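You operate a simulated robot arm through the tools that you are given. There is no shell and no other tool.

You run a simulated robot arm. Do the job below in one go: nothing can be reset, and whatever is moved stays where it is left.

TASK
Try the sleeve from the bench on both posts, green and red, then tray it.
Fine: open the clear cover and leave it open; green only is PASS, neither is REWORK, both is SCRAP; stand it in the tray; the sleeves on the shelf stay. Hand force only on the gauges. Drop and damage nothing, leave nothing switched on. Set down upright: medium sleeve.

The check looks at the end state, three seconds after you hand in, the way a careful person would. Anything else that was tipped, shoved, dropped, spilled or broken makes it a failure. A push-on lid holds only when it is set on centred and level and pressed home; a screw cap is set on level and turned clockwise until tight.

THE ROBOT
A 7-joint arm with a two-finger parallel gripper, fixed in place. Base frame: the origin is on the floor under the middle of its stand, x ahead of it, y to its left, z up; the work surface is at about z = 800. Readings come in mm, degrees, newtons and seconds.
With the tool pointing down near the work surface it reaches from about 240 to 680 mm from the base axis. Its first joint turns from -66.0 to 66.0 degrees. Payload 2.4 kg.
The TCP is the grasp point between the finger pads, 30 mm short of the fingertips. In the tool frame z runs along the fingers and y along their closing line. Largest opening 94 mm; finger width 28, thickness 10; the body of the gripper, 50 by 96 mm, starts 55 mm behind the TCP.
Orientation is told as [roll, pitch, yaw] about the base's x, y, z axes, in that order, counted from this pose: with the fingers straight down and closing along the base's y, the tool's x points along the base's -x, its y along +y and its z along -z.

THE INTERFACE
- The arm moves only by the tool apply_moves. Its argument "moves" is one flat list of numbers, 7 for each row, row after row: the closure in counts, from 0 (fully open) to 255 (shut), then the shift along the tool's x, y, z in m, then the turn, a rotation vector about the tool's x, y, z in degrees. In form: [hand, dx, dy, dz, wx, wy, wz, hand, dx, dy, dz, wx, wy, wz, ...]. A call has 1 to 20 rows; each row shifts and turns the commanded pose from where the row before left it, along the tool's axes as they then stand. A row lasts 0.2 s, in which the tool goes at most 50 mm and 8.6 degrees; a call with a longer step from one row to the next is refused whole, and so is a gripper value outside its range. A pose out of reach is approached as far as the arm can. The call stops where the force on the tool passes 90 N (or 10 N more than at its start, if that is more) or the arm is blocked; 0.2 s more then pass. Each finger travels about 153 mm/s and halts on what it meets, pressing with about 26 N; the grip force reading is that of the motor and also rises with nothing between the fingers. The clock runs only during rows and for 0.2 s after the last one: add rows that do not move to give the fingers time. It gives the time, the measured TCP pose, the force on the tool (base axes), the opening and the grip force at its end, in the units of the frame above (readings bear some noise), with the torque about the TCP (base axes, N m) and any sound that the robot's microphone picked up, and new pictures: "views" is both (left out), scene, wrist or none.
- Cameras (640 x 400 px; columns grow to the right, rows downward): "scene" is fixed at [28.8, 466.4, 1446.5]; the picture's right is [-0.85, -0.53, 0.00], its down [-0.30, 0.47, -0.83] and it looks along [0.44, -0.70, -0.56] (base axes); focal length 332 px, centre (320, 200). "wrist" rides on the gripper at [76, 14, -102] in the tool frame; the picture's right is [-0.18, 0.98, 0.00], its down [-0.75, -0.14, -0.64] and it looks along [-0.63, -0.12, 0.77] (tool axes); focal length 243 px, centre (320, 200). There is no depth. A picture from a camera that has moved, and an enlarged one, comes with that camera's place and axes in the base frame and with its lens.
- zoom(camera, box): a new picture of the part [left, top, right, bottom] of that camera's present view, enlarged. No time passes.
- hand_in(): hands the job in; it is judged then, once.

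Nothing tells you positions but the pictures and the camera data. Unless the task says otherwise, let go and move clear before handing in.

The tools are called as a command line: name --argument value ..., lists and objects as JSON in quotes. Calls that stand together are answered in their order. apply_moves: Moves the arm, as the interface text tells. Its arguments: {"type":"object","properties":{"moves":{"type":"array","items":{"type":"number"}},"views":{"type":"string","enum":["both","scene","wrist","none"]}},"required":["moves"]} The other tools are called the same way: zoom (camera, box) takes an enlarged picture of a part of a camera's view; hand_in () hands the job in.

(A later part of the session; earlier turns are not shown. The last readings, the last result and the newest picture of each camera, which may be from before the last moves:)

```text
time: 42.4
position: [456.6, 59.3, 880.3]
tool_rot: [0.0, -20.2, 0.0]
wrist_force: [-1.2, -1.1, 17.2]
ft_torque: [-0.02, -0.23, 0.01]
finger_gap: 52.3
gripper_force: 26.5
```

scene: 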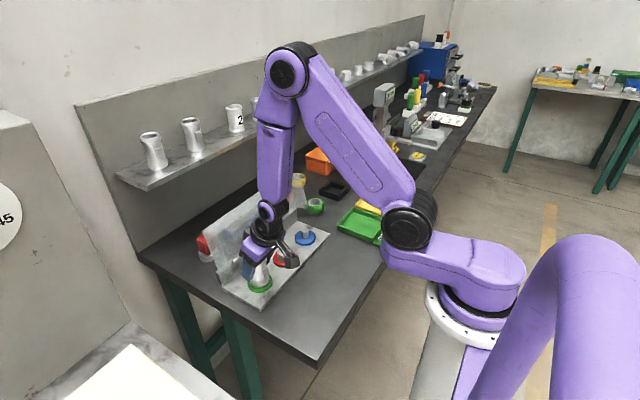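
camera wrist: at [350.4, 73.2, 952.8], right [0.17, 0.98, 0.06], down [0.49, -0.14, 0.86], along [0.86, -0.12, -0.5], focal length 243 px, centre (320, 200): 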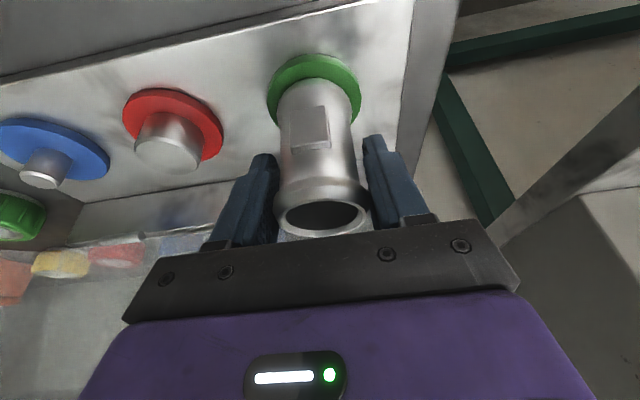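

Contact force (~17 N) at the flange: the sleeve seats fully on green, so green = GO. Lifting off and moving toward the red post, about 98 mm in −y.

apply_moves --moves '[255, -0.00137, 0, -0.00376, 0, 0, 0, 255, -0.00342, 0, -0.0094, 0, 0, 0, 255, -0.00684, 0, -0.01879, 0, 0, 0, 255, -0.00684, 0, -0.01879, 0, 0, 0, 255, 0, 0, 0, 0, 0, 0]' --views "both"

zoom --camera "wrist" --box '[120, 20, 380, 200]'

zoom --camera "scene" --box '[220, 200, 320, 300]'

```text
time: 43.6
position: [454.9, 59.5, 934.9]
tool_rot: [0.0, -20.1, 0.0]
wrist_force: [0.3, -0.6, -3.5]
ft_torque: [0.03, 0.03, -0.02]
finger_gap: 52.0
gripper_force: 25.4
camera wrist: at [350.5, 73.0, 1004.4], right [0.17, 0.98, 0.06], down [0.49, -0.14, 0.86], along [0.85, -0.12, -0.51], focal length 243 px, centre (320, 200)
```

scene: 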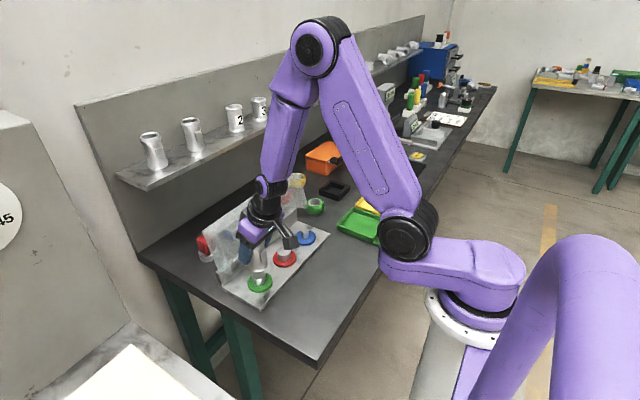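
wrist: 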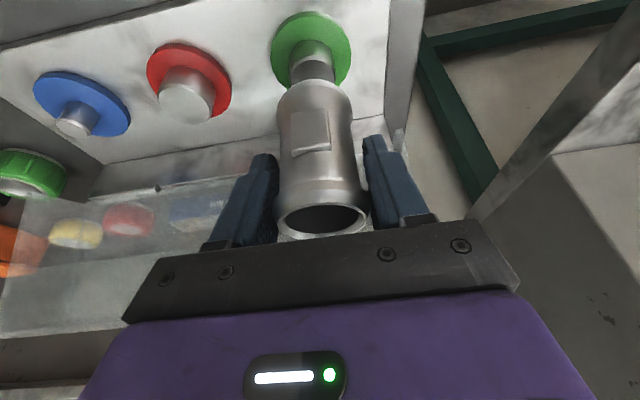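

```text
2.22 times, centred on (250, 110) of wrist
camera zoom: at [350.5, 73.0, 1004.4], right [0.17, 0.98, 0.06], down [0.49, -0.14, 0.86], along [0.85, -0.12, -0.51], focal length 539 px, centre (476, 400)
```

zoom: 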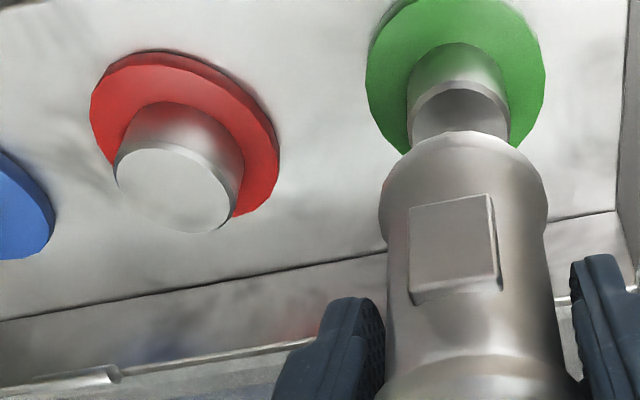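

```text
4.00 times, centred on (270, 250) of scene
camera zoom: at [28.9, 466.4, 1446.5], right [-0.85, -0.53, 0.0], down [-0.3, 0.47, -0.83], along [0.44, -0.7, -0.56], focal length 1327 px, centre (520, 0)
```

zoom: 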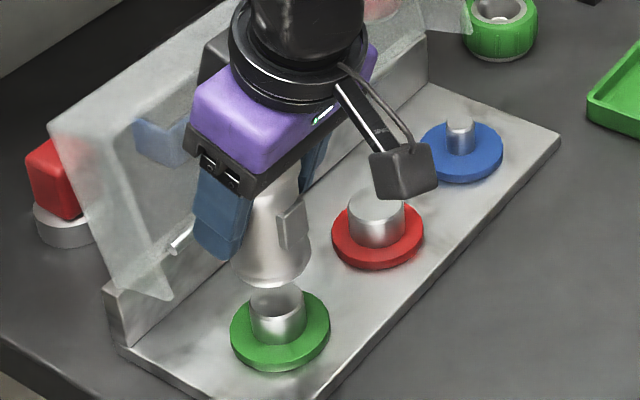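

Red post measures about 98 mm away in −y at the same x. Traversing there at this height and checking alignment.

apply_moves --moves '[255, 0, -0.02455, 0, 0, 0, 0, 255, 0, -0.02455, 0, 0, 0, 0, 255, 0, -0.02455, 0, 0, 0, 0, 255, 0, -0.02455, 0, 0, 0, 0, 255, 0, 0, 0, 0, 0, 0, 255, 0, 0, 0, 0, 0, 0]' --views "both"

zoom --camera "wrist" --box '[260, 0, 370, 100]'

zoom --camera "scene" --box '[260, 220, 310, 275]'

```text
time: 45.0
position: [455.3, -37.5, 934.7]
tool_rot: [0.0, -20.0, 0.0]
wrist_force: [0.0, 0.9, -3.9]
ft_torque: [-0.03, 0.03, -0.03]
finger_gap: 52.2
gripper_force: 26.2
camera wrist: at [350.9, -24.9, 1004.5], right [0.17, 0.98, 0.06], down [0.49, -0.14, 0.86], along [0.86, -0.12, -0.5], focal length 243 px, centre (320, 200)
```

scene: 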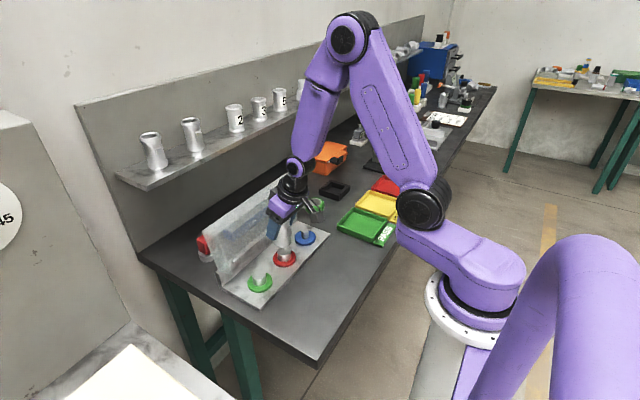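
wrist: 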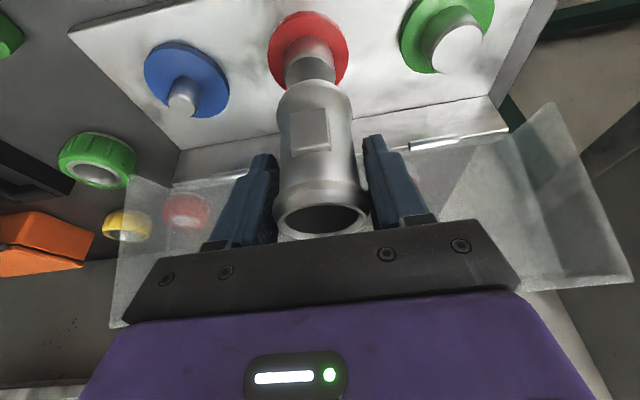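

```text
4.00 times, centred on (315, 50) of wrist
camera zoom: at [350.9, -24.9, 1004.5], right [0.17, 0.98, 0.06], down [0.49, -0.14, 0.86], along [0.86, -0.12, -0.5], focal length 970 px, centre (340, 800)
```

zoom: 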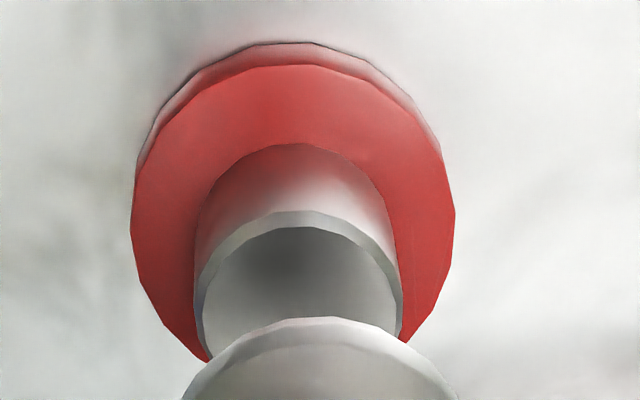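

```text
7.27 times, centred on (285, 248) of scene
camera zoom: at [28.9, 466.4, 1446.5], right [-0.85, -0.53, 0.0], down [-0.3, 0.47, -0.83], along [0.44, -0.7, -0.56], focal length 2413 px, centre (574, -146)
```

zoom: 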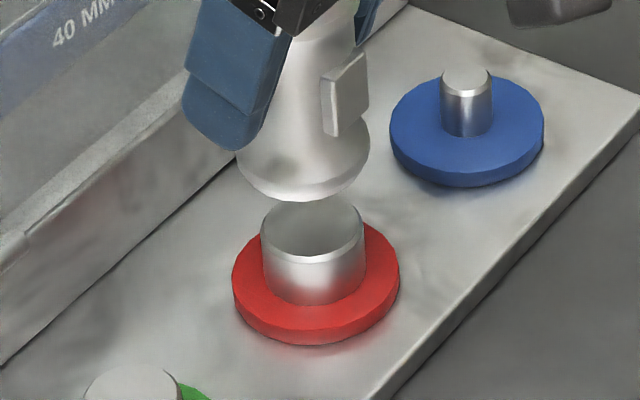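

The posts look to be on a 100 mm pitch; the red post is about 2 mm further in −y. Correcting and lowering to just above the red post.

apply_moves --moves '[255, 0, -0.002, 0, 0, 0, 0, 255, 0.00428, 0, 0.01175, 0, 0, 0, 255, 0.00376, 0, 0.01034, 0, 0, 0, 255, 0, 0, 0, 0, 0, 0]' --views "both"

zoom --camera "wrist" --box '[260, 20, 370, 120]'

zoom --camera "scene" --box '[260, 220, 310, 275]'

```text
time: 46.0
position: [455.2, -40.8, 910.6]
tool_rot: [0.0, -20.0, 0.1]
wrist_force: [0.4, -0.8, -2.6]
ft_torque: [-0.01, 0.01, 0.03]
finger_gap: 52.2
gripper_force: 25.9
camera wrist: at [350.6, -26.4, 981.2], right [0.17, 0.98, 0.06], down [0.49, -0.14, 0.86], along [0.86, -0.12, -0.5], focal length 243 px, centre (320, 200)
```

scene: 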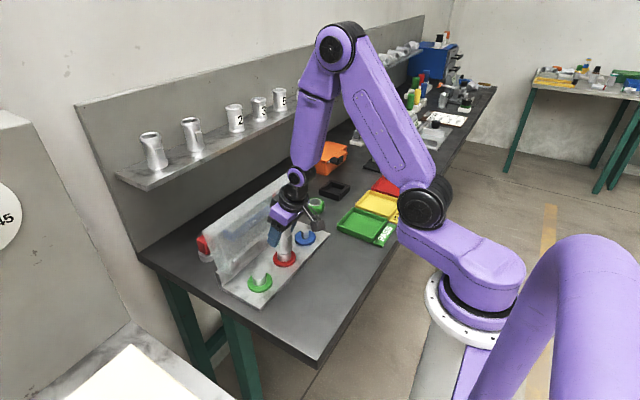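
wrist: 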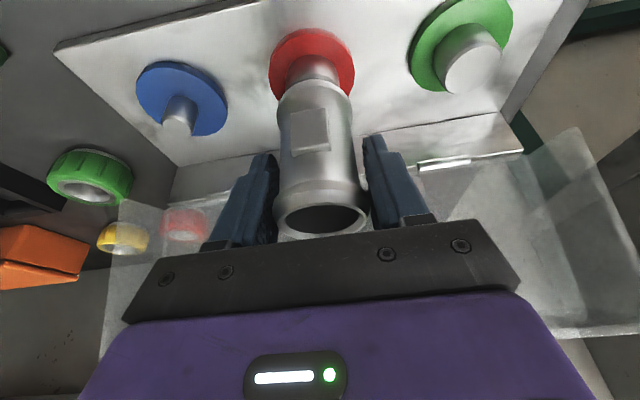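

```text
4.00 times, centred on (315, 70) of wrist
camera zoom: at [350.6, -26.4, 981.2], right [0.17, 0.98, 0.06], down [0.49, -0.14, 0.86], along [0.86, -0.12, -0.5], focal length 970 px, centre (340, 720)
```

zoom: 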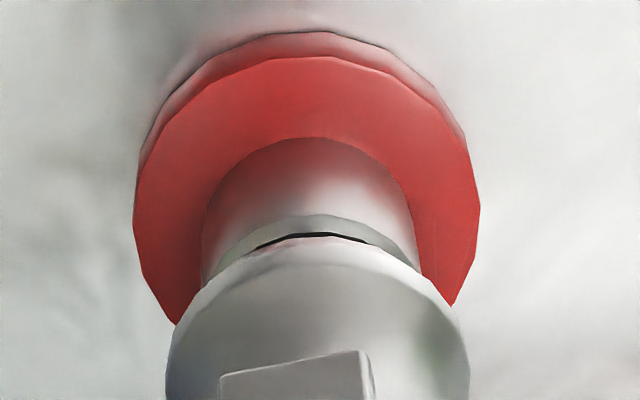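

```text
7.27 times, centred on (285, 248) of scene
camera zoom: at [28.9, 466.4, 1446.5], right [-0.85, -0.53, 0.0], down [-0.3, 0.47, -0.83], along [0.44, -0.7, -0.56], focal length 2413 px, centre (574, -146)
```

zoom: 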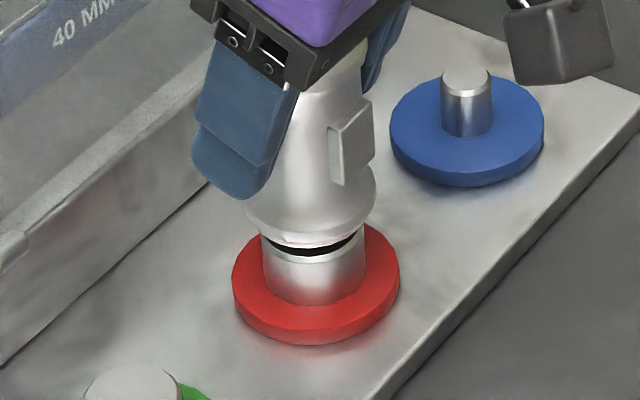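

Well aligned over red now. Lowering in small steps and watching force closely.

apply_moves --moves '[255, 0.00119, -0.0002, 0.00275, 0, 0, 0, 255, 0, 0, 0, 0, 0, 0]' --views "none"

apply_moves --moves '[255, 0.00068, 0, 0.00188, 0, 0, 0, 255, 0, 0, 0, 0, 0, 0]' --views "none"

apply_moves --moves '[255, 0.00034, 0, 0.00094, 0, 0, 0, 255, 0, 0, 0, 0, 0, 0]' --views "none"

```text
time: 46.6
position: [456.3, -40.9, 907.6]
tool_rot: [-0.1, -20.1, 0.1]
wrist_force: [0.4, -0.6, -3.8]
ft_torque: [0.0, 0.0, -0.02]
finger_gap: 52.1
gripper_force: 25.9
```

```text
time: 47.2
position: [455.4, -39.8, 905.7]
tool_rot: [0.1, -20.1, 0.0]
wrist_force: [0.5, -0.5, -3.2]
ft_torque: [-0.01, 0.0, 0.02]
finger_gap: 52.1
gripper_force: 26.1
```

```text
time: 47.8
position: [454.7, -41.4, 905.4]
tool_rot: [0.0, -20.0, 0.0]
wrist_force: [0.5, 0.4, -3.4]
ft_torque: [-0.01, -0.01, 0.0]
finger_gap: 52.3
gripper_force: 26.2
```

apply_moves --moves '[255, 0.00034, 0, 0.00094, 0, 0, 0, 255, 0, 0, 0, 0, 0, 0]' --views "none"

apply_moves --moves '[255, 0.00034, 0, 0.00094, 0, 0, 0, 255, 0, 0, 0, 0, 0, 0]' --views "none"

apply_moves --moves '[255, 0.00034, 0, 0.00094, 0, 0, 0, 255, 0, 0, 0, 0, 0, 0]' --views "both"

zoom --camera "wrist" --box '[260, 20, 370, 120]'

zoom --camera "scene" --box '[260, 220, 310, 275]'

```text
time: 48.4
position: [454.6, -40.9, 903.1]
tool_rot: [0.0, -20.0, 0.0]
wrist_force: [0.6, -0.1, -3.6]
ft_torque: [-0.01, 0.01, 0.02]
finger_gap: 51.9
gripper_force: 26.2
```

```text
time: 49.0
position: [455.5, -40.9, 902.4]
tool_rot: [0.0, -20.0, 0.0]
wrist_force: [-0.3, -0.3, -4.2]
ft_torque: [0.02, -0.02, -0.01]
finger_gap: 52.2
gripper_force: 25.8
```

```text
time: 49.6
position: [455.5, -40.7, 901.7]
tool_rot: [-0.1, -19.9, 0.0]
wrist_force: [0.1, 0.0, -4.2]
ft_torque: [-0.03, 0.02, -0.01]
finger_gap: 51.8
gripper_force: 25.7
camera wrist: at [350.5, -27.2, 971.7], right [0.17, 0.98, 0.06], down [0.49, -0.14, 0.86], along [0.86, -0.12, -0.5], focal length 243 px, centre (320, 200)
```

scene: 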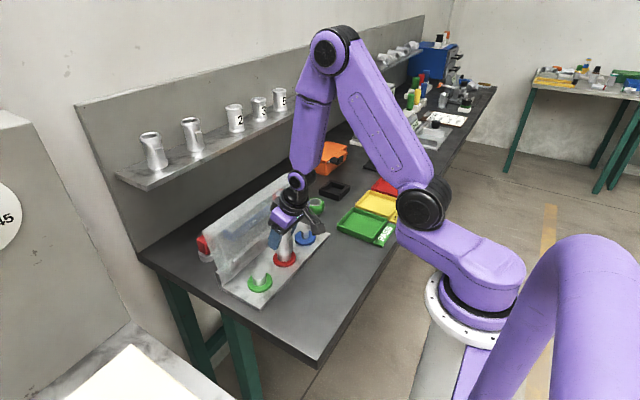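
wrist: 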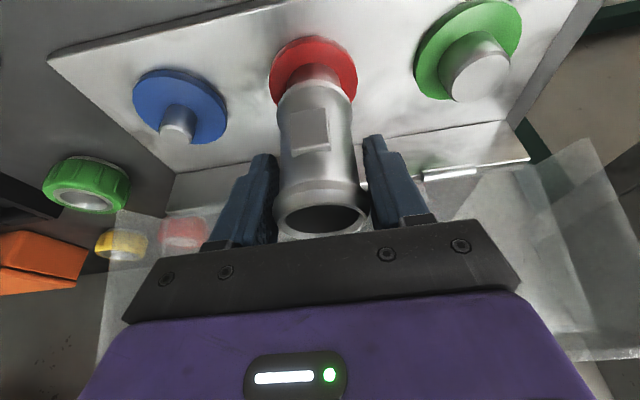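

```text
4.00 times, centred on (315, 70) of wrist
camera zoom: at [350.5, -27.2, 971.7], right [0.17, 0.98, 0.06], down [0.49, -0.14, 0.86], along [0.86, -0.12, -0.5], focal length 970 px, centre (340, 720)
```

zoom: 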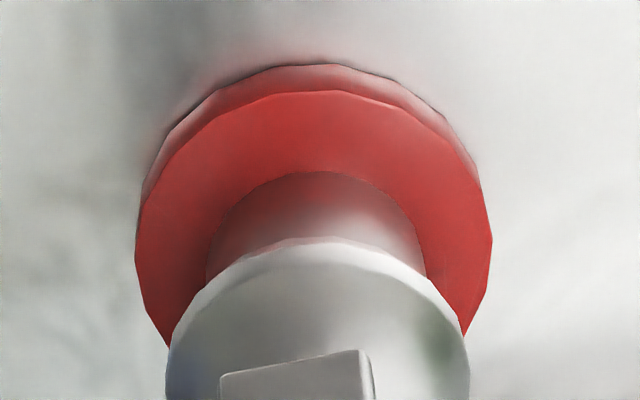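

```text
7.27 times, centred on (285, 248) of scene
camera zoom: at [28.9, 466.4, 1446.5], right [-0.85, -0.53, 0.0], down [-0.3, 0.47, -0.83], along [0.44, -0.7, -0.56], focal length 2413 px, centre (574, -146)
```

zoom: 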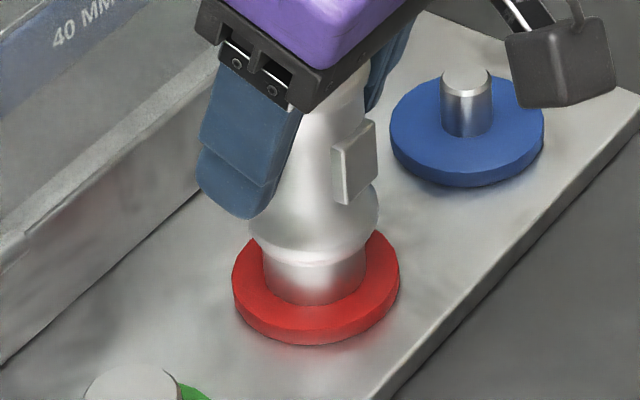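

Bottom is right at the post's top edge; still no contact force. Continuing in 1 mm steps.

apply_moves --moves '[255, 0.00034, 0, 0.00094, 0, 0, 0, 255, 0, 0, 0, 0, 0, 0]' --views "none"

apply_moves --moves '[255, 0.00034, 0, 0.00094, 0, 0, 0, 255, 0, 0, 0, 0, 0, 0]' --views "scene"

zoom --camera "scene" --box '[260, 220, 310, 275]'

```text
time: 50.2
position: [455.5, -41.9, 900.6]
tool_rot: [0.0, -20.0, 0.0]
wrist_force: [-0.3, 0.2, -3.8]
ft_torque: [-0.01, 0.02, -0.01]
finger_gap: 51.9
gripper_force: 25.9
```

```text
time: 50.8
position: [454.6, -41.3, 899.2]
tool_rot: [0.0, -20.0, 0.0]
wrist_force: [0.7, 0.7, -2.7]
ft_torque: [0.04, -0.06, -0.04]
finger_gap: 52.1
gripper_force: 26.3
```

scene: 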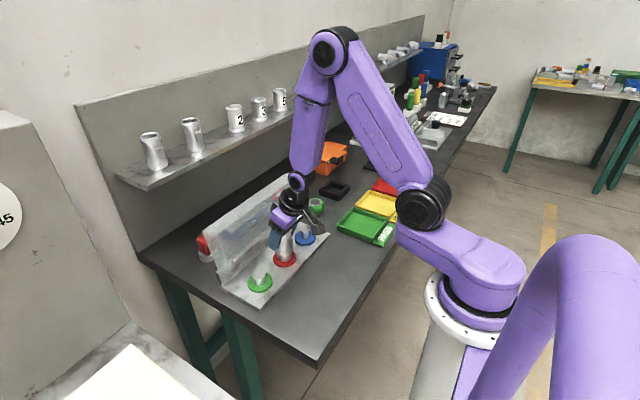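

```text
7.27 times, centred on (285, 248) of scene
camera zoom: at [28.9, 466.4, 1446.5], right [-0.85, -0.53, 0.0], down [-0.3, 0.47, -0.83], along [0.44, -0.7, -0.56], focal length 2413 px, centre (574, -146)
```

zoom: 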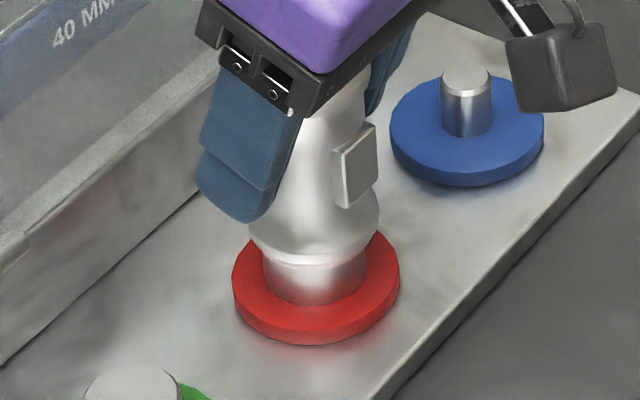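

apply_moves --moves '[255, 0.00034, 0, 0.00094, 0, 0, 0, 255, 0, 0, 0, 0, 0, 0]' --views "none"

apply_moves --moves '[255, 0.00034, 0, 0.00094, 0, 0, 0, 255, 0, 0, 0, 0, 0, 0]' --views "both"

zoom --camera "scene" --box '[260, 220, 310, 275]'

zoom --camera "wrist" --box '[260, 20, 370, 120]'

```text
time: 51.4
position: [455.3, -39.9, 898.7]
tool_rot: [0.0, -20.1, 0.0]
wrist_force: [0.5, 3.3, 0.4]
ft_torque: [0.28, -0.02, -0.01]
finger_gap: 52.2
gripper_force: 25.9
```

```text
time: 52.0
position: [455.4, -39.5, 898.5]
tool_rot: [0.0, -20.1, 0.1]
wrist_force: [-1.5, 3.8, 12.9]
ft_torque: [0.07, 0.05, 0.02]
finger_gap: 51.9
gripper_force: 26.1
camera wrist: at [350.5, -26.9, 968.5], right [0.17, 0.98, 0.06], down [0.49, -0.14, 0.86], along [0.86, -0.12, -0.5], focal length 243 px, centre (320, 200)
```

scene: 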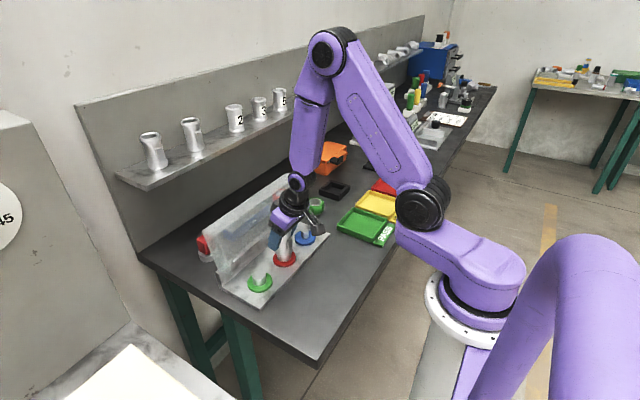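
wrist: 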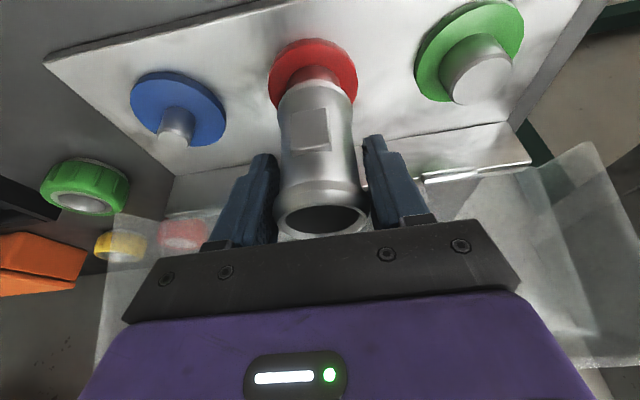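

```text
7.27 times, centred on (285, 248) of scene
camera zoom: at [28.6, 466.5, 1446.5], right [-0.85, -0.53, 0.0], down [-0.3, 0.47, -0.83], along [0.44, -0.7, -0.56], focal length 2413 px, centre (574, -146)
```

zoom: 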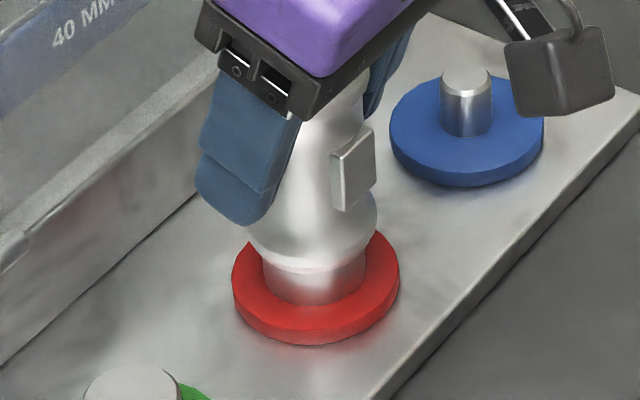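

```text
4.00 times, centred on (315, 70) of wrist
camera zoom: at [350.5, -26.9, 968.5], right [0.17, 0.98, 0.06], down [0.49, -0.14, 0.86], along [0.86, -0.12, -0.5], focal length 970 px, centre (340, 720)
```

zoom: 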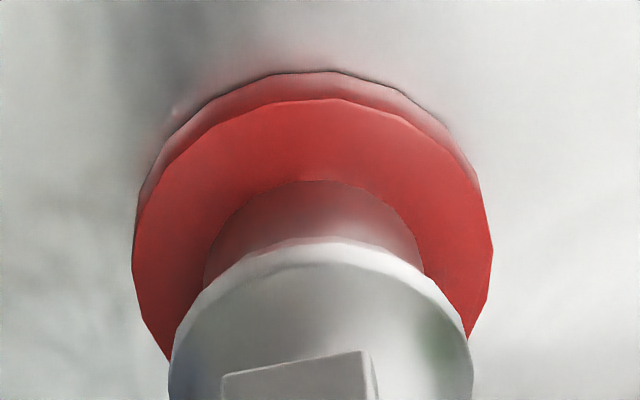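

Contact on red with ~17 N relative to free weight and a slight +y push. I'll back off 2 mm, recentre by +0.6 mm in y, and try again to rule out simple misalignment.

apply_moves --moves '[255, -0.00103, 0, -0.00282, 0, 0, 0, 255, 0, 0.0006, 0, 0, 0, 0, 255, 0.00068, 0, 0.00188, 0, 0, 0, 255, 0, 0, 0, 0, 0, 0]' --views "none"

apply_moves --moves '[255, 0.00034, 0, 0.00094, 0, 0, 0, 255, 0, 0, 0, 0, 0, 0]' --views "none"

```text
time: 53.0
position: [456.2, -40.8, 899.5]
tool_rot: [0.0, -20.0, 0.1]
wrist_force: [0.8, -3.4, 1.3]
ft_torque: [-0.26, -0.09, 0.0]
finger_gap: 52.0
gripper_force: 26.2
```

```text
time: 53.6
position: [455.5, -40.7, 897.9]
tool_rot: [0.0, -20.1, 0.0]
wrist_force: [-2.3, -3.3, 16.2]
ft_torque: [-0.01, 0.11, 0.02]
finger_gap: 52.3
gripper_force: 26.6
```

Now it pushes the other way, so centre is in between. One more try at the midpoint.

apply_moves --moves '[255, -0.00103, 0, -0.00282, 0, 0, 0, 255, 0, -0.0003, 0, 0, 0, 0, 255, 0.00068, 0, 0.00188, 0, 0, 0, 255, 0, 0, 0, 0, 0, 0]' --views "none"

apply_moves --moves '[255, 0.00034, 0, 0.00094, 0, 0, 0, 255, 0, 0, 0, 0, 0, 0]' --views "none"

apply_moves --moves '[255, 0.00017, 0, 0.00047, 0, 0, 0, 255, 0, 0, 0, 0, 0, 0]' --views "both"

zoom --camera "scene" --box '[260, 220, 310, 275]'

zoom --camera "wrist" --box '[260, 20, 370, 120]'

```text
time: 54.6
position: [455.1, -39.0, 897.6]
tool_rot: [0.0, -19.9, 0.1]
wrist_force: [2.7, 0.4, -0.7]
ft_torque: [0.14, -0.16, 0.0]
finger_gap: 52.3
gripper_force: 26.0
```

```text
time: 55.2
position: [455.8, -39.6, 897.0]
tool_rot: [-0.1, -20.1, 0.1]
wrist_force: [-3.8, 1.6, 16.4]
ft_torque: [-0.02, 0.15, 0.01]
finger_gap: 52.0
gripper_force: 26.1
```

```text
time: 55.8
position: [456.2, -41.6, 897.6]
tool_rot: [-0.1, -20.2, 0.0]
wrist_force: [-0.5, 0.3, 17.5]
ft_torque: [0.01, -0.03, 0.02]
finger_gap: 52.2
gripper_force: 25.9
camera wrist: at [350.8, -26.6, 967.7], right [0.17, 0.98, 0.06], down [0.49, -0.14, 0.86], along [0.86, -0.12, -0.5], focal length 243 px, centre (320, 200)
```

scene: 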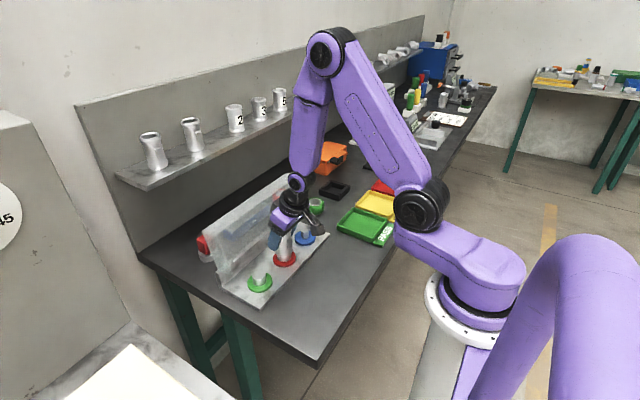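
wrist: 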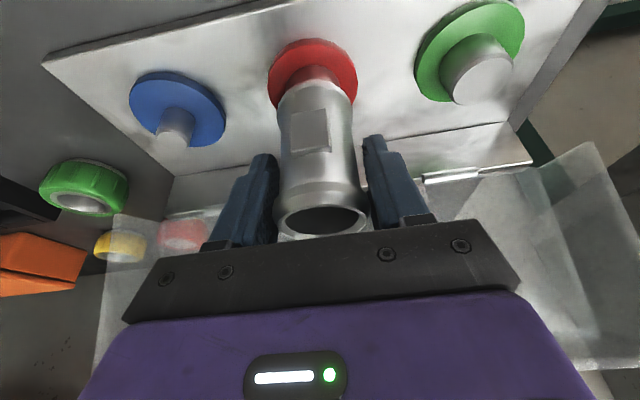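

```text
7.27 times, centred on (285, 248) of scene
camera zoom: at [28.6, 466.4, 1446.5], right [-0.85, -0.53, 0.0], down [-0.3, 0.47, -0.83], along [0.44, -0.7, -0.56], focal length 2413 px, centre (574, -146)
```

zoom: 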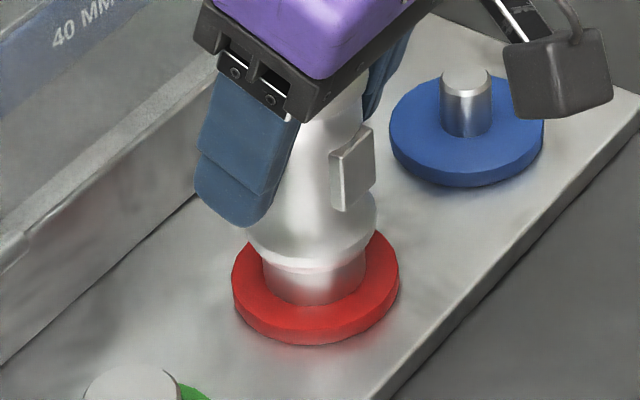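

```text
4.00 times, centred on (315, 70) of wrist
camera zoom: at [350.8, -26.6, 967.7], right [0.17, 0.98, 0.06], down [0.49, -0.14, 0.86], along [0.86, -0.12, -0.5], focal length 970 px, centre (340, 720)
```

zoom: 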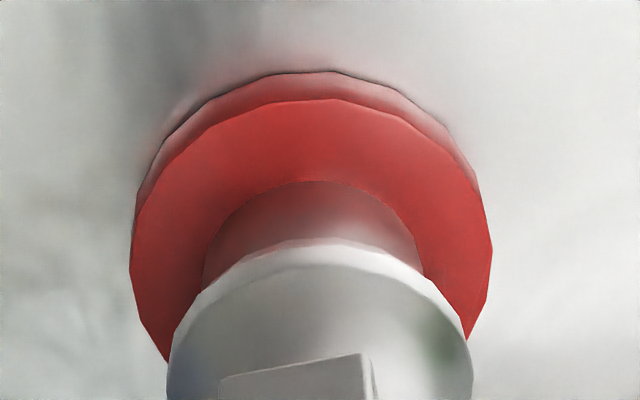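

The sleeve rests squared-up on the red post's chamfer at hand force (~20 N, near-zero side force) and will not go down: red = NO-GO. Green only means PASS, so I'll lift off and carry it to the green PASS tray, centred about (345, −293).

apply_moves --moves '[255, -0.00137, 0, -0.00376, 0, 0, 0, 255, -0.00342, 0, -0.0094, 0, 0, 0, 255, -0.00684, 0, -0.01879, 0, 0, 0, 255, -0.00855, 0, -0.02349, 0, 0, 0, 255, 0, 0, 0, 0, 0, 0]' --views "both"

zoom --camera "wrist" --box '[200, 60, 440, 240]'

zoom --camera "scene" --box '[240, 180, 340, 280]'

```text
time: 57.0
position: [455.1, -40.9, 956.6]
tool_rot: [0.0, -20.0, 0.0]
wrist_force: [0.3, -0.3, -3.8]
ft_torque: [-0.01, 0.01, 0.0]
finger_gap: 52.2
gripper_force: 26.1
camera wrist: at [350.6, -26.2, 1026.8], right [0.17, 0.98, 0.06], down [0.49, -0.14, 0.86], along [0.85, -0.12, -0.51], focal length 243 px, centre (320, 200)
```

scene: 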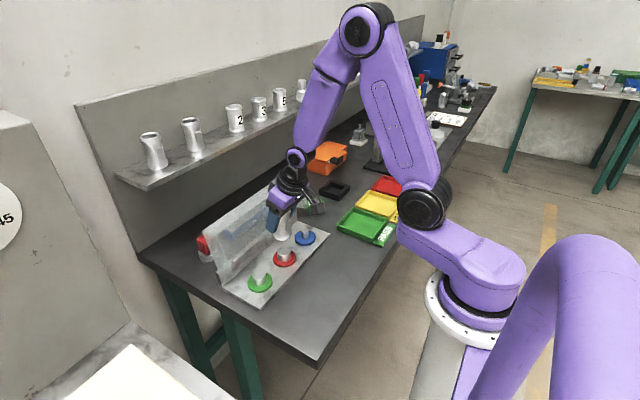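
wrist: 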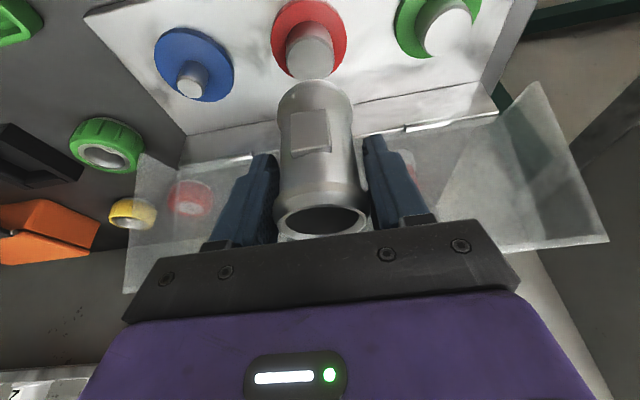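

```text
2.22 times, centred on (320, 150) of wrist
camera zoom: at [350.6, -26.2, 1026.8], right [0.17, 0.98, 0.06], down [0.49, -0.14, 0.86], along [0.85, -0.12, -0.51], focal length 539 px, centre (320, 311)
```

zoom: 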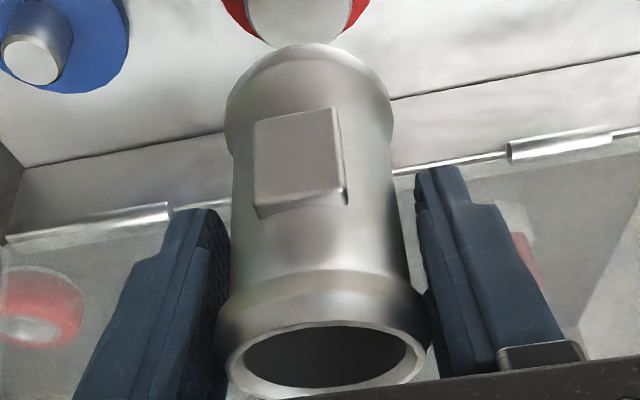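

```text
4.00 times, centred on (290, 230) of scene
camera zoom: at [28.9, 466.4, 1446.5], right [-0.85, -0.53, 0.0], down [-0.3, 0.47, -0.83], along [0.44, -0.7, -0.56], focal length 1327 px, centre (440, 80)
```

zoom: 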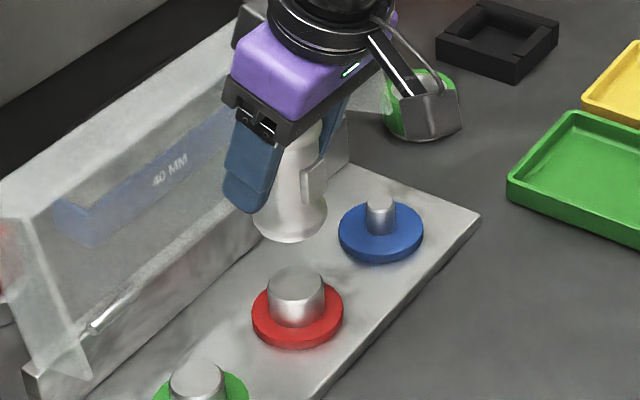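

The sleeve is still upright and secure. Travelling to above the green PASS tray.

apply_moves --moves '[255, 0.01269, -0.0315, -0.00462, 0, 0, 0, 255, 0.01269, -0.0315, -0.00462, 0, 0, 0, 255, 0.01269, -0.0315, -0.00462, 0, 0, 0, 255, 0.01269, -0.0315, -0.00462, 0, 0, 0, 255, 0.01269, -0.0315, -0.00462, 0, 0, 0, 255, 0.01269, -0.0315, -0.00462, 0, 0, 0, 255, 0.01269, -0.0315, -0.00462, 0, 0, 0, 255, 0.01269, -0.0315, -0.00462, 0, 0, 0, 255, 0, 0, 0, 0, 0, 0]' --views "both"

zoom --camera "wrist" --box '[140, 0, 460, 200]'

zoom --camera "scene" --box '[310, 140, 430, 260]'

```text
time: 59.0
position: [348.5, -292.8, 955.7]
tool_rot: [0.0, -20.1, 0.1]
wrist_force: [-0.3, 0.0, -3.7]
ft_torque: [-0.01, 0.02, 0.02]
finger_gap: 52.2
gripper_force: 26.1
camera wrist: at [242.4, -279.5, 1026.9], right [0.17, 0.98, 0.06], down [0.49, -0.14, 0.86], along [0.86, -0.12, -0.5], focal length 243 px, centre (320, 200)
```

scene: 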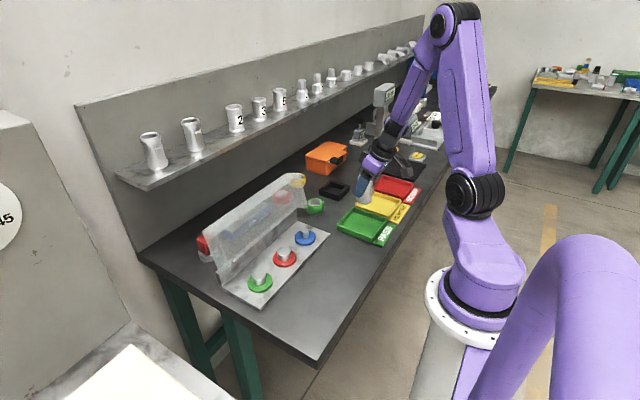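
wrist: 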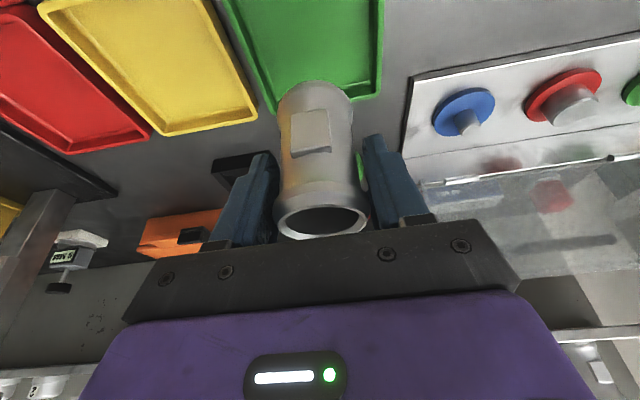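

```text
2.00 times, centred on (300, 100) of wrist
camera zoom: at [242.4, -279.5, 1026.9], right [0.17, 0.98, 0.06], down [0.49, -0.14, 0.86], along [0.86, -0.12, -0.5], focal length 485 px, centre (360, 400)
```

zoom: 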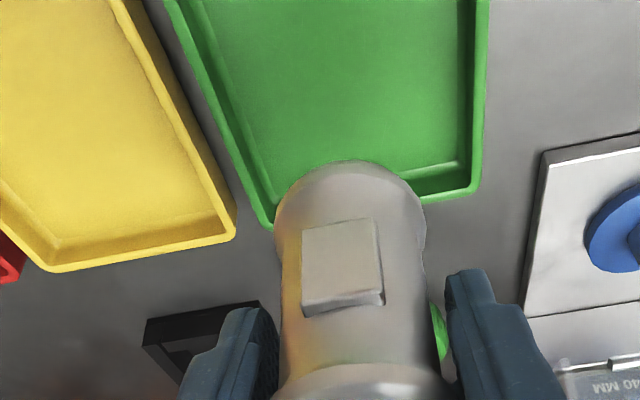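

```text
3.33 times, centred on (370, 200) of scene
camera zoom: at [28.9, 466.4, 1446.5], right [-0.85, -0.53, 0.0], down [-0.3, 0.47, -0.83], along [0.44, -0.7, -0.56], focal length 1106 px, centre (153, 200)
```

zoom: 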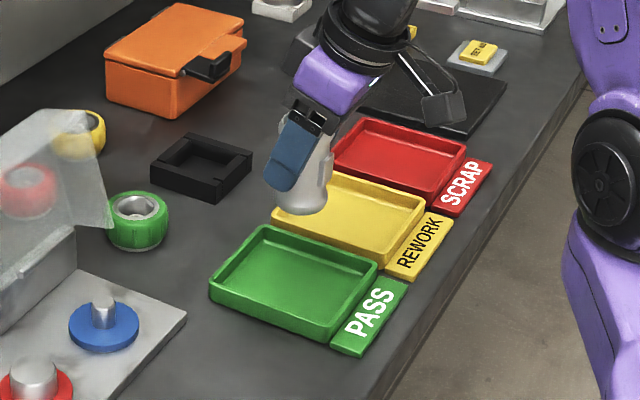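

Tray spans roughly x 288–404, y −345 to −238, rim ~18 mm high, and the sleeve is centred over it. Lowering to just above the tray floor.

apply_moves --moves '[255, 0.00727, 0.001, 0.01997, 0, 0, 0, 255, 0.00727, 0, 0.01997, 0, 0, 0, 255, 0.00684, 0, 0.01879, 0, 0, 0, 255, 0.00513, 0, 0.0141, 0, 0, 0, 255, 0, 0, 0, 0, 0, 0]' --views "both"

zoom --camera "scene" --box '[325, 180, 415, 260]'

zoom --camera "wrist" --box '[140, 0, 460, 200]'

```text
time: 60.2
position: [347.2, -291.9, 878.4]
tool_rot: [0.0, -20.0, 0.0]
wrist_force: [0.0, -0.6, -3.6]
ft_torque: [0.0, -0.03, 0.01]
finger_gap: 52.0
gripper_force: 26.2
camera wrist: at [242.8, -278.1, 948.4], right [0.17, 0.98, 0.06], down [0.49, -0.14, 0.86], along [0.86, -0.12, -0.5], focal length 243 px, centre (320, 200)
```

scene: 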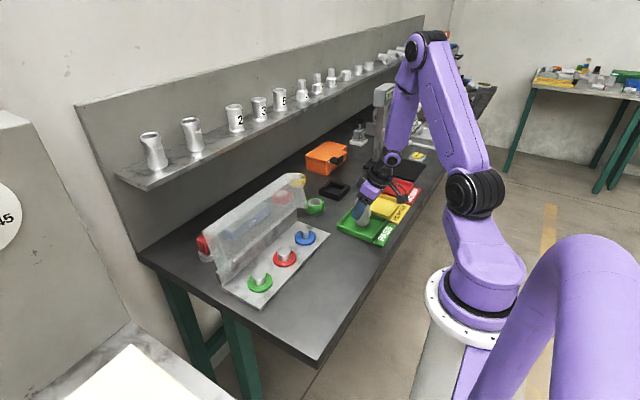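
wrist: 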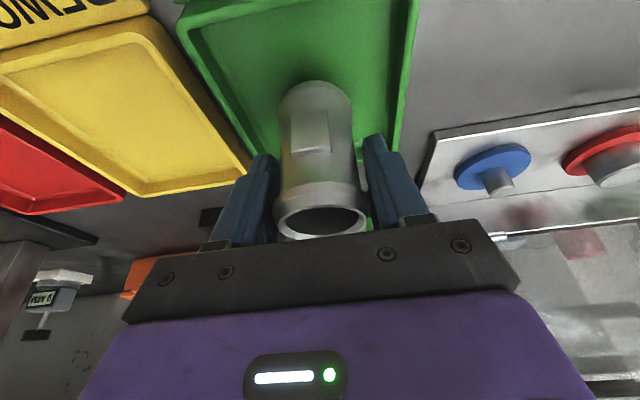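

```text
5.00 times, centred on (370, 220) of scene
camera zoom: at [28.9, 466.4, 1446.5], right [-0.85, -0.53, 0.0], down [-0.3, 0.47, -0.83], along [0.44, -0.7, -0.56], focal length 1659 px, centre (70, 100)
```

zoom: 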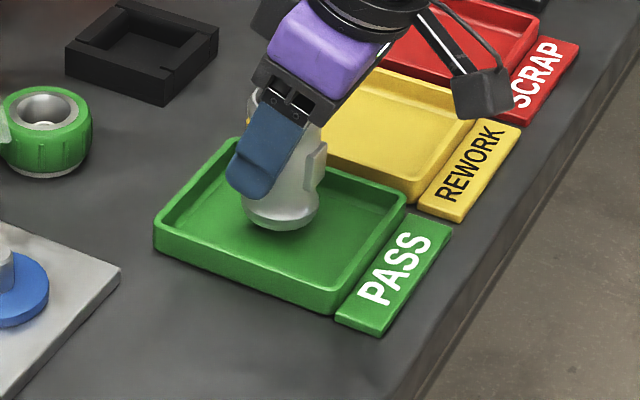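

```text
2.00 times, centred on (300, 100) of wrist
camera zoom: at [242.8, -278.1, 948.4], right [0.17, 0.98, 0.06], down [0.49, -0.14, 0.86], along [0.86, -0.12, -0.5], focal length 485 px, centre (360, 400)
```

zoom: 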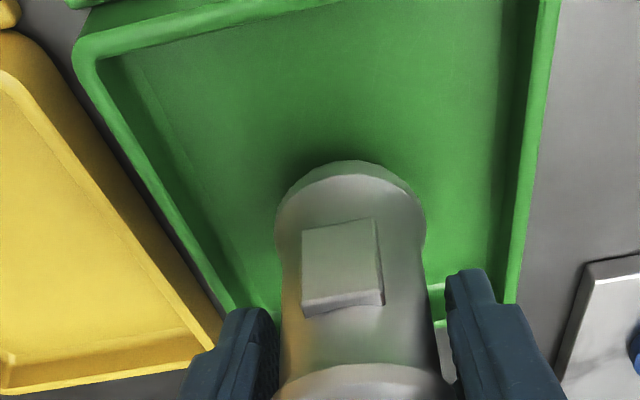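

Good, it is well inside the tray. Continuing down, then feeling for the floor in small steps.

apply_moves --moves '[255, 0.00205, 0, 0.00564, 0, 0, 0, 255, 0.00137, 0, 0.00376, 0, 0, 0, 255, 0, 0, 0, 0, 0, 0]' --views "none"

apply_moves --moves '[255, 0.00068, 0, 0.00188, 0, 0, 0, 255, 0, 0, 0, 0, 0, 0]' --views "none"

apply_moves --moves '[255, 0.00034, 0, 0.00094, 0, 0, 0, 255, 0, 0, 0, 0, 0, 0]' --views "none"

```text
time: 61.0
position: [347.8, -291.8, 867.6]
tool_rot: [0.0, -20.0, 0.1]
wrist_force: [-1.0, -0.3, -3.5]
ft_torque: [0.0, 0.01, -0.02]
finger_gap: 52.2
gripper_force: 25.8
```

```text
time: 61.6
position: [348.3, -291.7, 866.1]
tool_rot: [0.1, -20.0, 0.0]
wrist_force: [-0.1, 0.1, -3.7]
ft_torque: [-0.01, -0.01, -0.03]
finger_gap: 52.1
gripper_force: 25.7
```

```text
time: 62.2
position: [348.2, -291.2, 865.5]
tool_rot: [0.0, -20.0, 0.0]
wrist_force: [0.6, -0.1, -4.2]
ft_torque: [0.01, -0.01, -0.02]
finger_gap: 52.1
gripper_force: 26.3
```

apply_moves --moves '[255, 0.00034, 0, 0.00094, 0, 0, 0, 255, 0, 0, 0, 0, 0, 0]' --views "none"

apply_moves --moves '[255, 0.00034, 0, 0.00094, 0, 0, 0, 255, 0, 0, 0, 0, 0, 0]' --views "none"

apply_moves --moves '[255, 0.00034, 0, 0.00094, 0, 0, 0, 255, 0, 0, 0, 0, 0, 0]' --views "both"

zoom --camera "scene" --box '[325, 180, 415, 260]'

zoom --camera "wrist" --box '[200, 40, 440, 220]'

```text
time: 62.8
position: [346.1, -291.3, 863.8]
tool_rot: [0.0, -20.0, 0.0]
wrist_force: [-0.7, 0.8, -1.7]
ft_torque: [0.0, 0.03, 0.01]
finger_gap: 52.1
gripper_force: 25.9
```

```text
time: 63.4
position: [347.6, -290.4, 864.7]
tool_rot: [0.1, -20.1, 0.0]
wrist_force: [-5.6, 4.0, 16.4]
ft_torque: [-0.05, -0.03, 0.04]
finger_gap: 51.9
gripper_force: 26.5
```

```text
time: 64.0
position: [347.5, -291.3, 862.9]
tool_rot: [0.1, -20.1, 0.1]
wrist_force: [-2.5, 4.7, 17.7]
ft_torque: [-0.06, -0.26, 0.02]
finger_gap: 52.2
gripper_force: 26.4
camera wrist: at [242.8, -277.5, 933.3], right [0.17, 0.98, 0.06], down [0.49, -0.14, 0.86], along [0.86, -0.12, -0.5], focal length 243 px, centre (320, 200)
```

scene: 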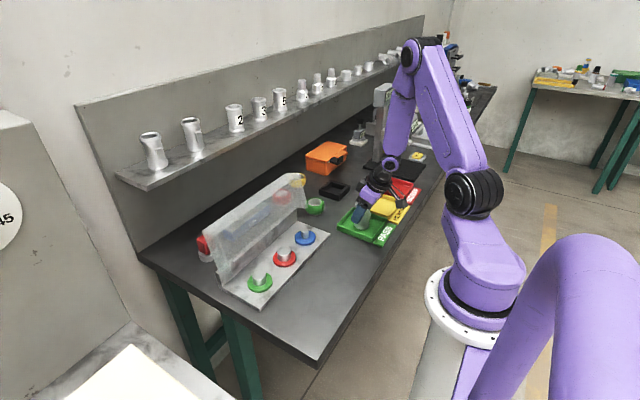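
wrist: 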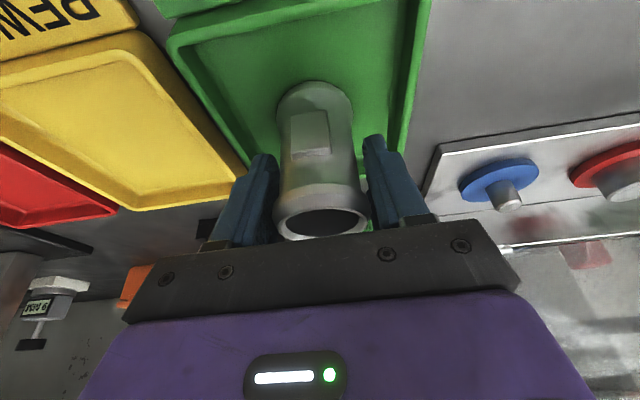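

```text
5.00 times, centred on (370, 220) of scene
camera zoom: at [28.6, 466.7, 1446.4], right [-0.85, -0.53, 0.0], down [-0.3, 0.47, -0.83], along [0.44, -0.7, -0.56], focal length 1659 px, centre (70, 100)
```

zoom: 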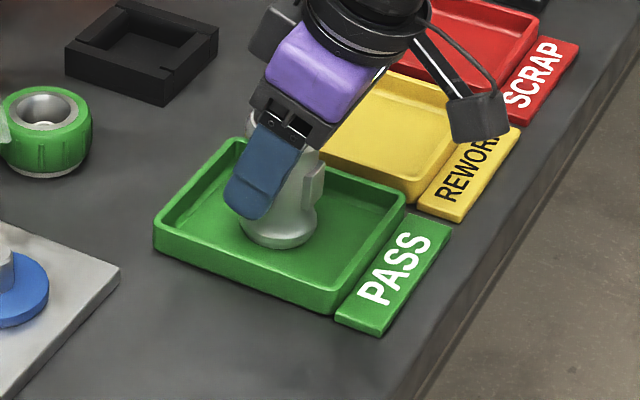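

```text
2.22 times, centred on (320, 130) of wrist
camera zoom: at [242.8, -277.5, 933.3], right [0.17, 0.98, 0.06], down [0.49, -0.14, 0.86], along [0.86, -0.12, -0.5], focal length 539 px, centre (320, 356)
```

zoom: 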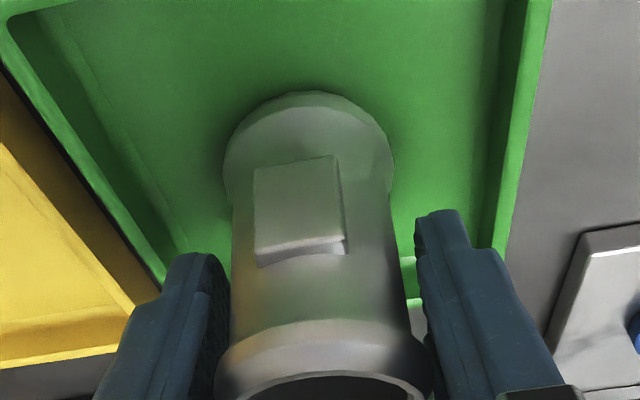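

The sleeve stands on the tray floor. I'll relax the downward push slightly, then open the fingers gradually.

apply_moves --moves '[255, -0.00051, 0, -0.00141, 0, 0, 0, 255, 0, 0, 0, 0, 0, 0]' --views "none"

apply_moves --moves '[112, 0, 0, 0, 0, 0, 0, 108, 0, 0, 0, 0, 0, 0, 100, 0, 0, 0, 0, 0, 0, 85, 0, 0, 0, 0, 0, 0, 70, 0, 0, 0, 0, 0, 0, 70, 0, 0, 0, 0, 0, 0]' --views "both"

zoom --camera "scene" --box '[325, 180, 415, 260]'

zoom --camera "wrist" --box '[200, 40, 440, 220]'

```text
time: 64.6
position: [346.6, -292.9, 863.4]
tool_rot: [0.1, -19.8, -0.1]
wrist_force: [-0.6, 0.9, -4.3]
ft_torque: [-0.01, -0.02, 0.0]
finger_gap: 52.2
gripper_force: 25.9
```

```text
time: 66.0
position: [347.5, -291.2, 864.1]
tool_rot: [-0.1, -20.0, 0.0]
wrist_force: [-1.0, 0.4, -0.6]
ft_torque: [-0.01, 0.0, 0.02]
finger_gap: 68.1
gripper_force: 0.2
camera wrist: at [242.5, -277.9, 934.4], right [0.17, 0.98, 0.06], down [0.49, -0.14, 0.86], along [0.86, -0.12, -0.5], focal length 243 px, centre (320, 200)
```

scene: 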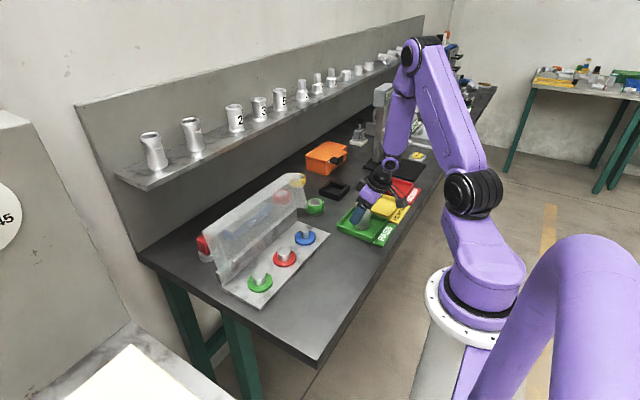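
wrist: 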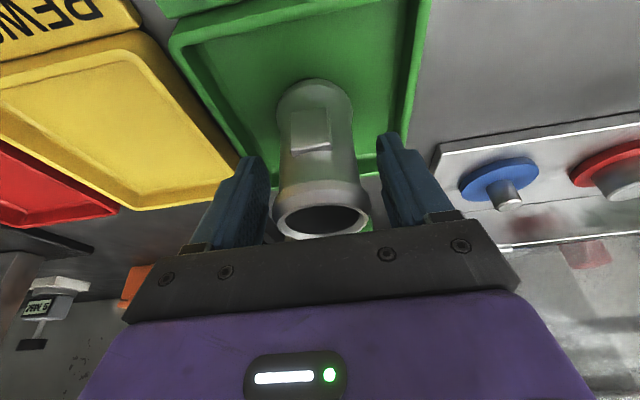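

```text
5.00 times, centred on (370, 220) of scene
camera zoom: at [28.8, 466.4, 1446.5], right [-0.85, -0.53, 0.0], down [-0.3, 0.47, -0.83], along [0.44, -0.7, -0.56], focal length 1659 px, centre (70, 100)
```

zoom: 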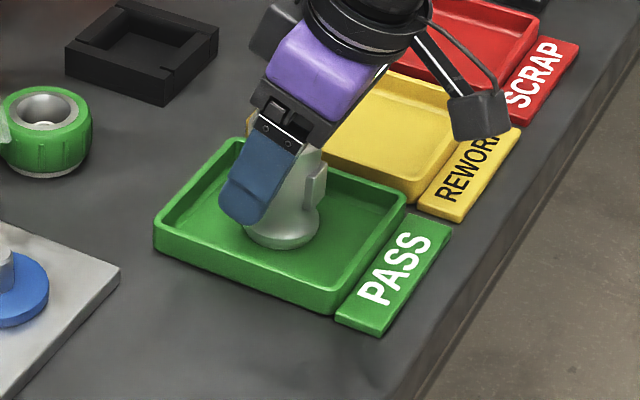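

```text
2.22 times, centred on (320, 130) of wrist
camera zoom: at [242.5, -277.9, 934.4], right [0.17, 0.98, 0.06], down [0.49, -0.14, 0.86], along [0.86, -0.12, -0.5], focal length 539 px, centre (320, 356)
```

zoom: 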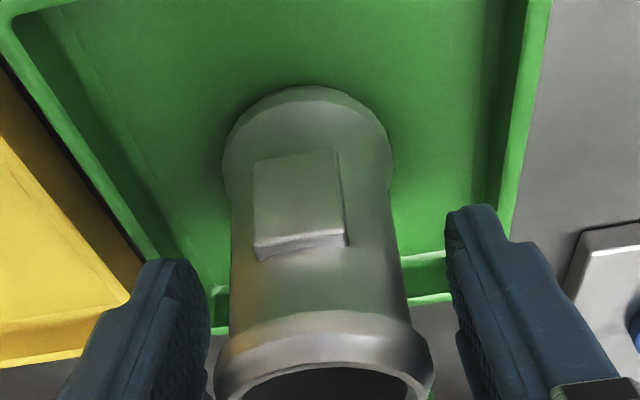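

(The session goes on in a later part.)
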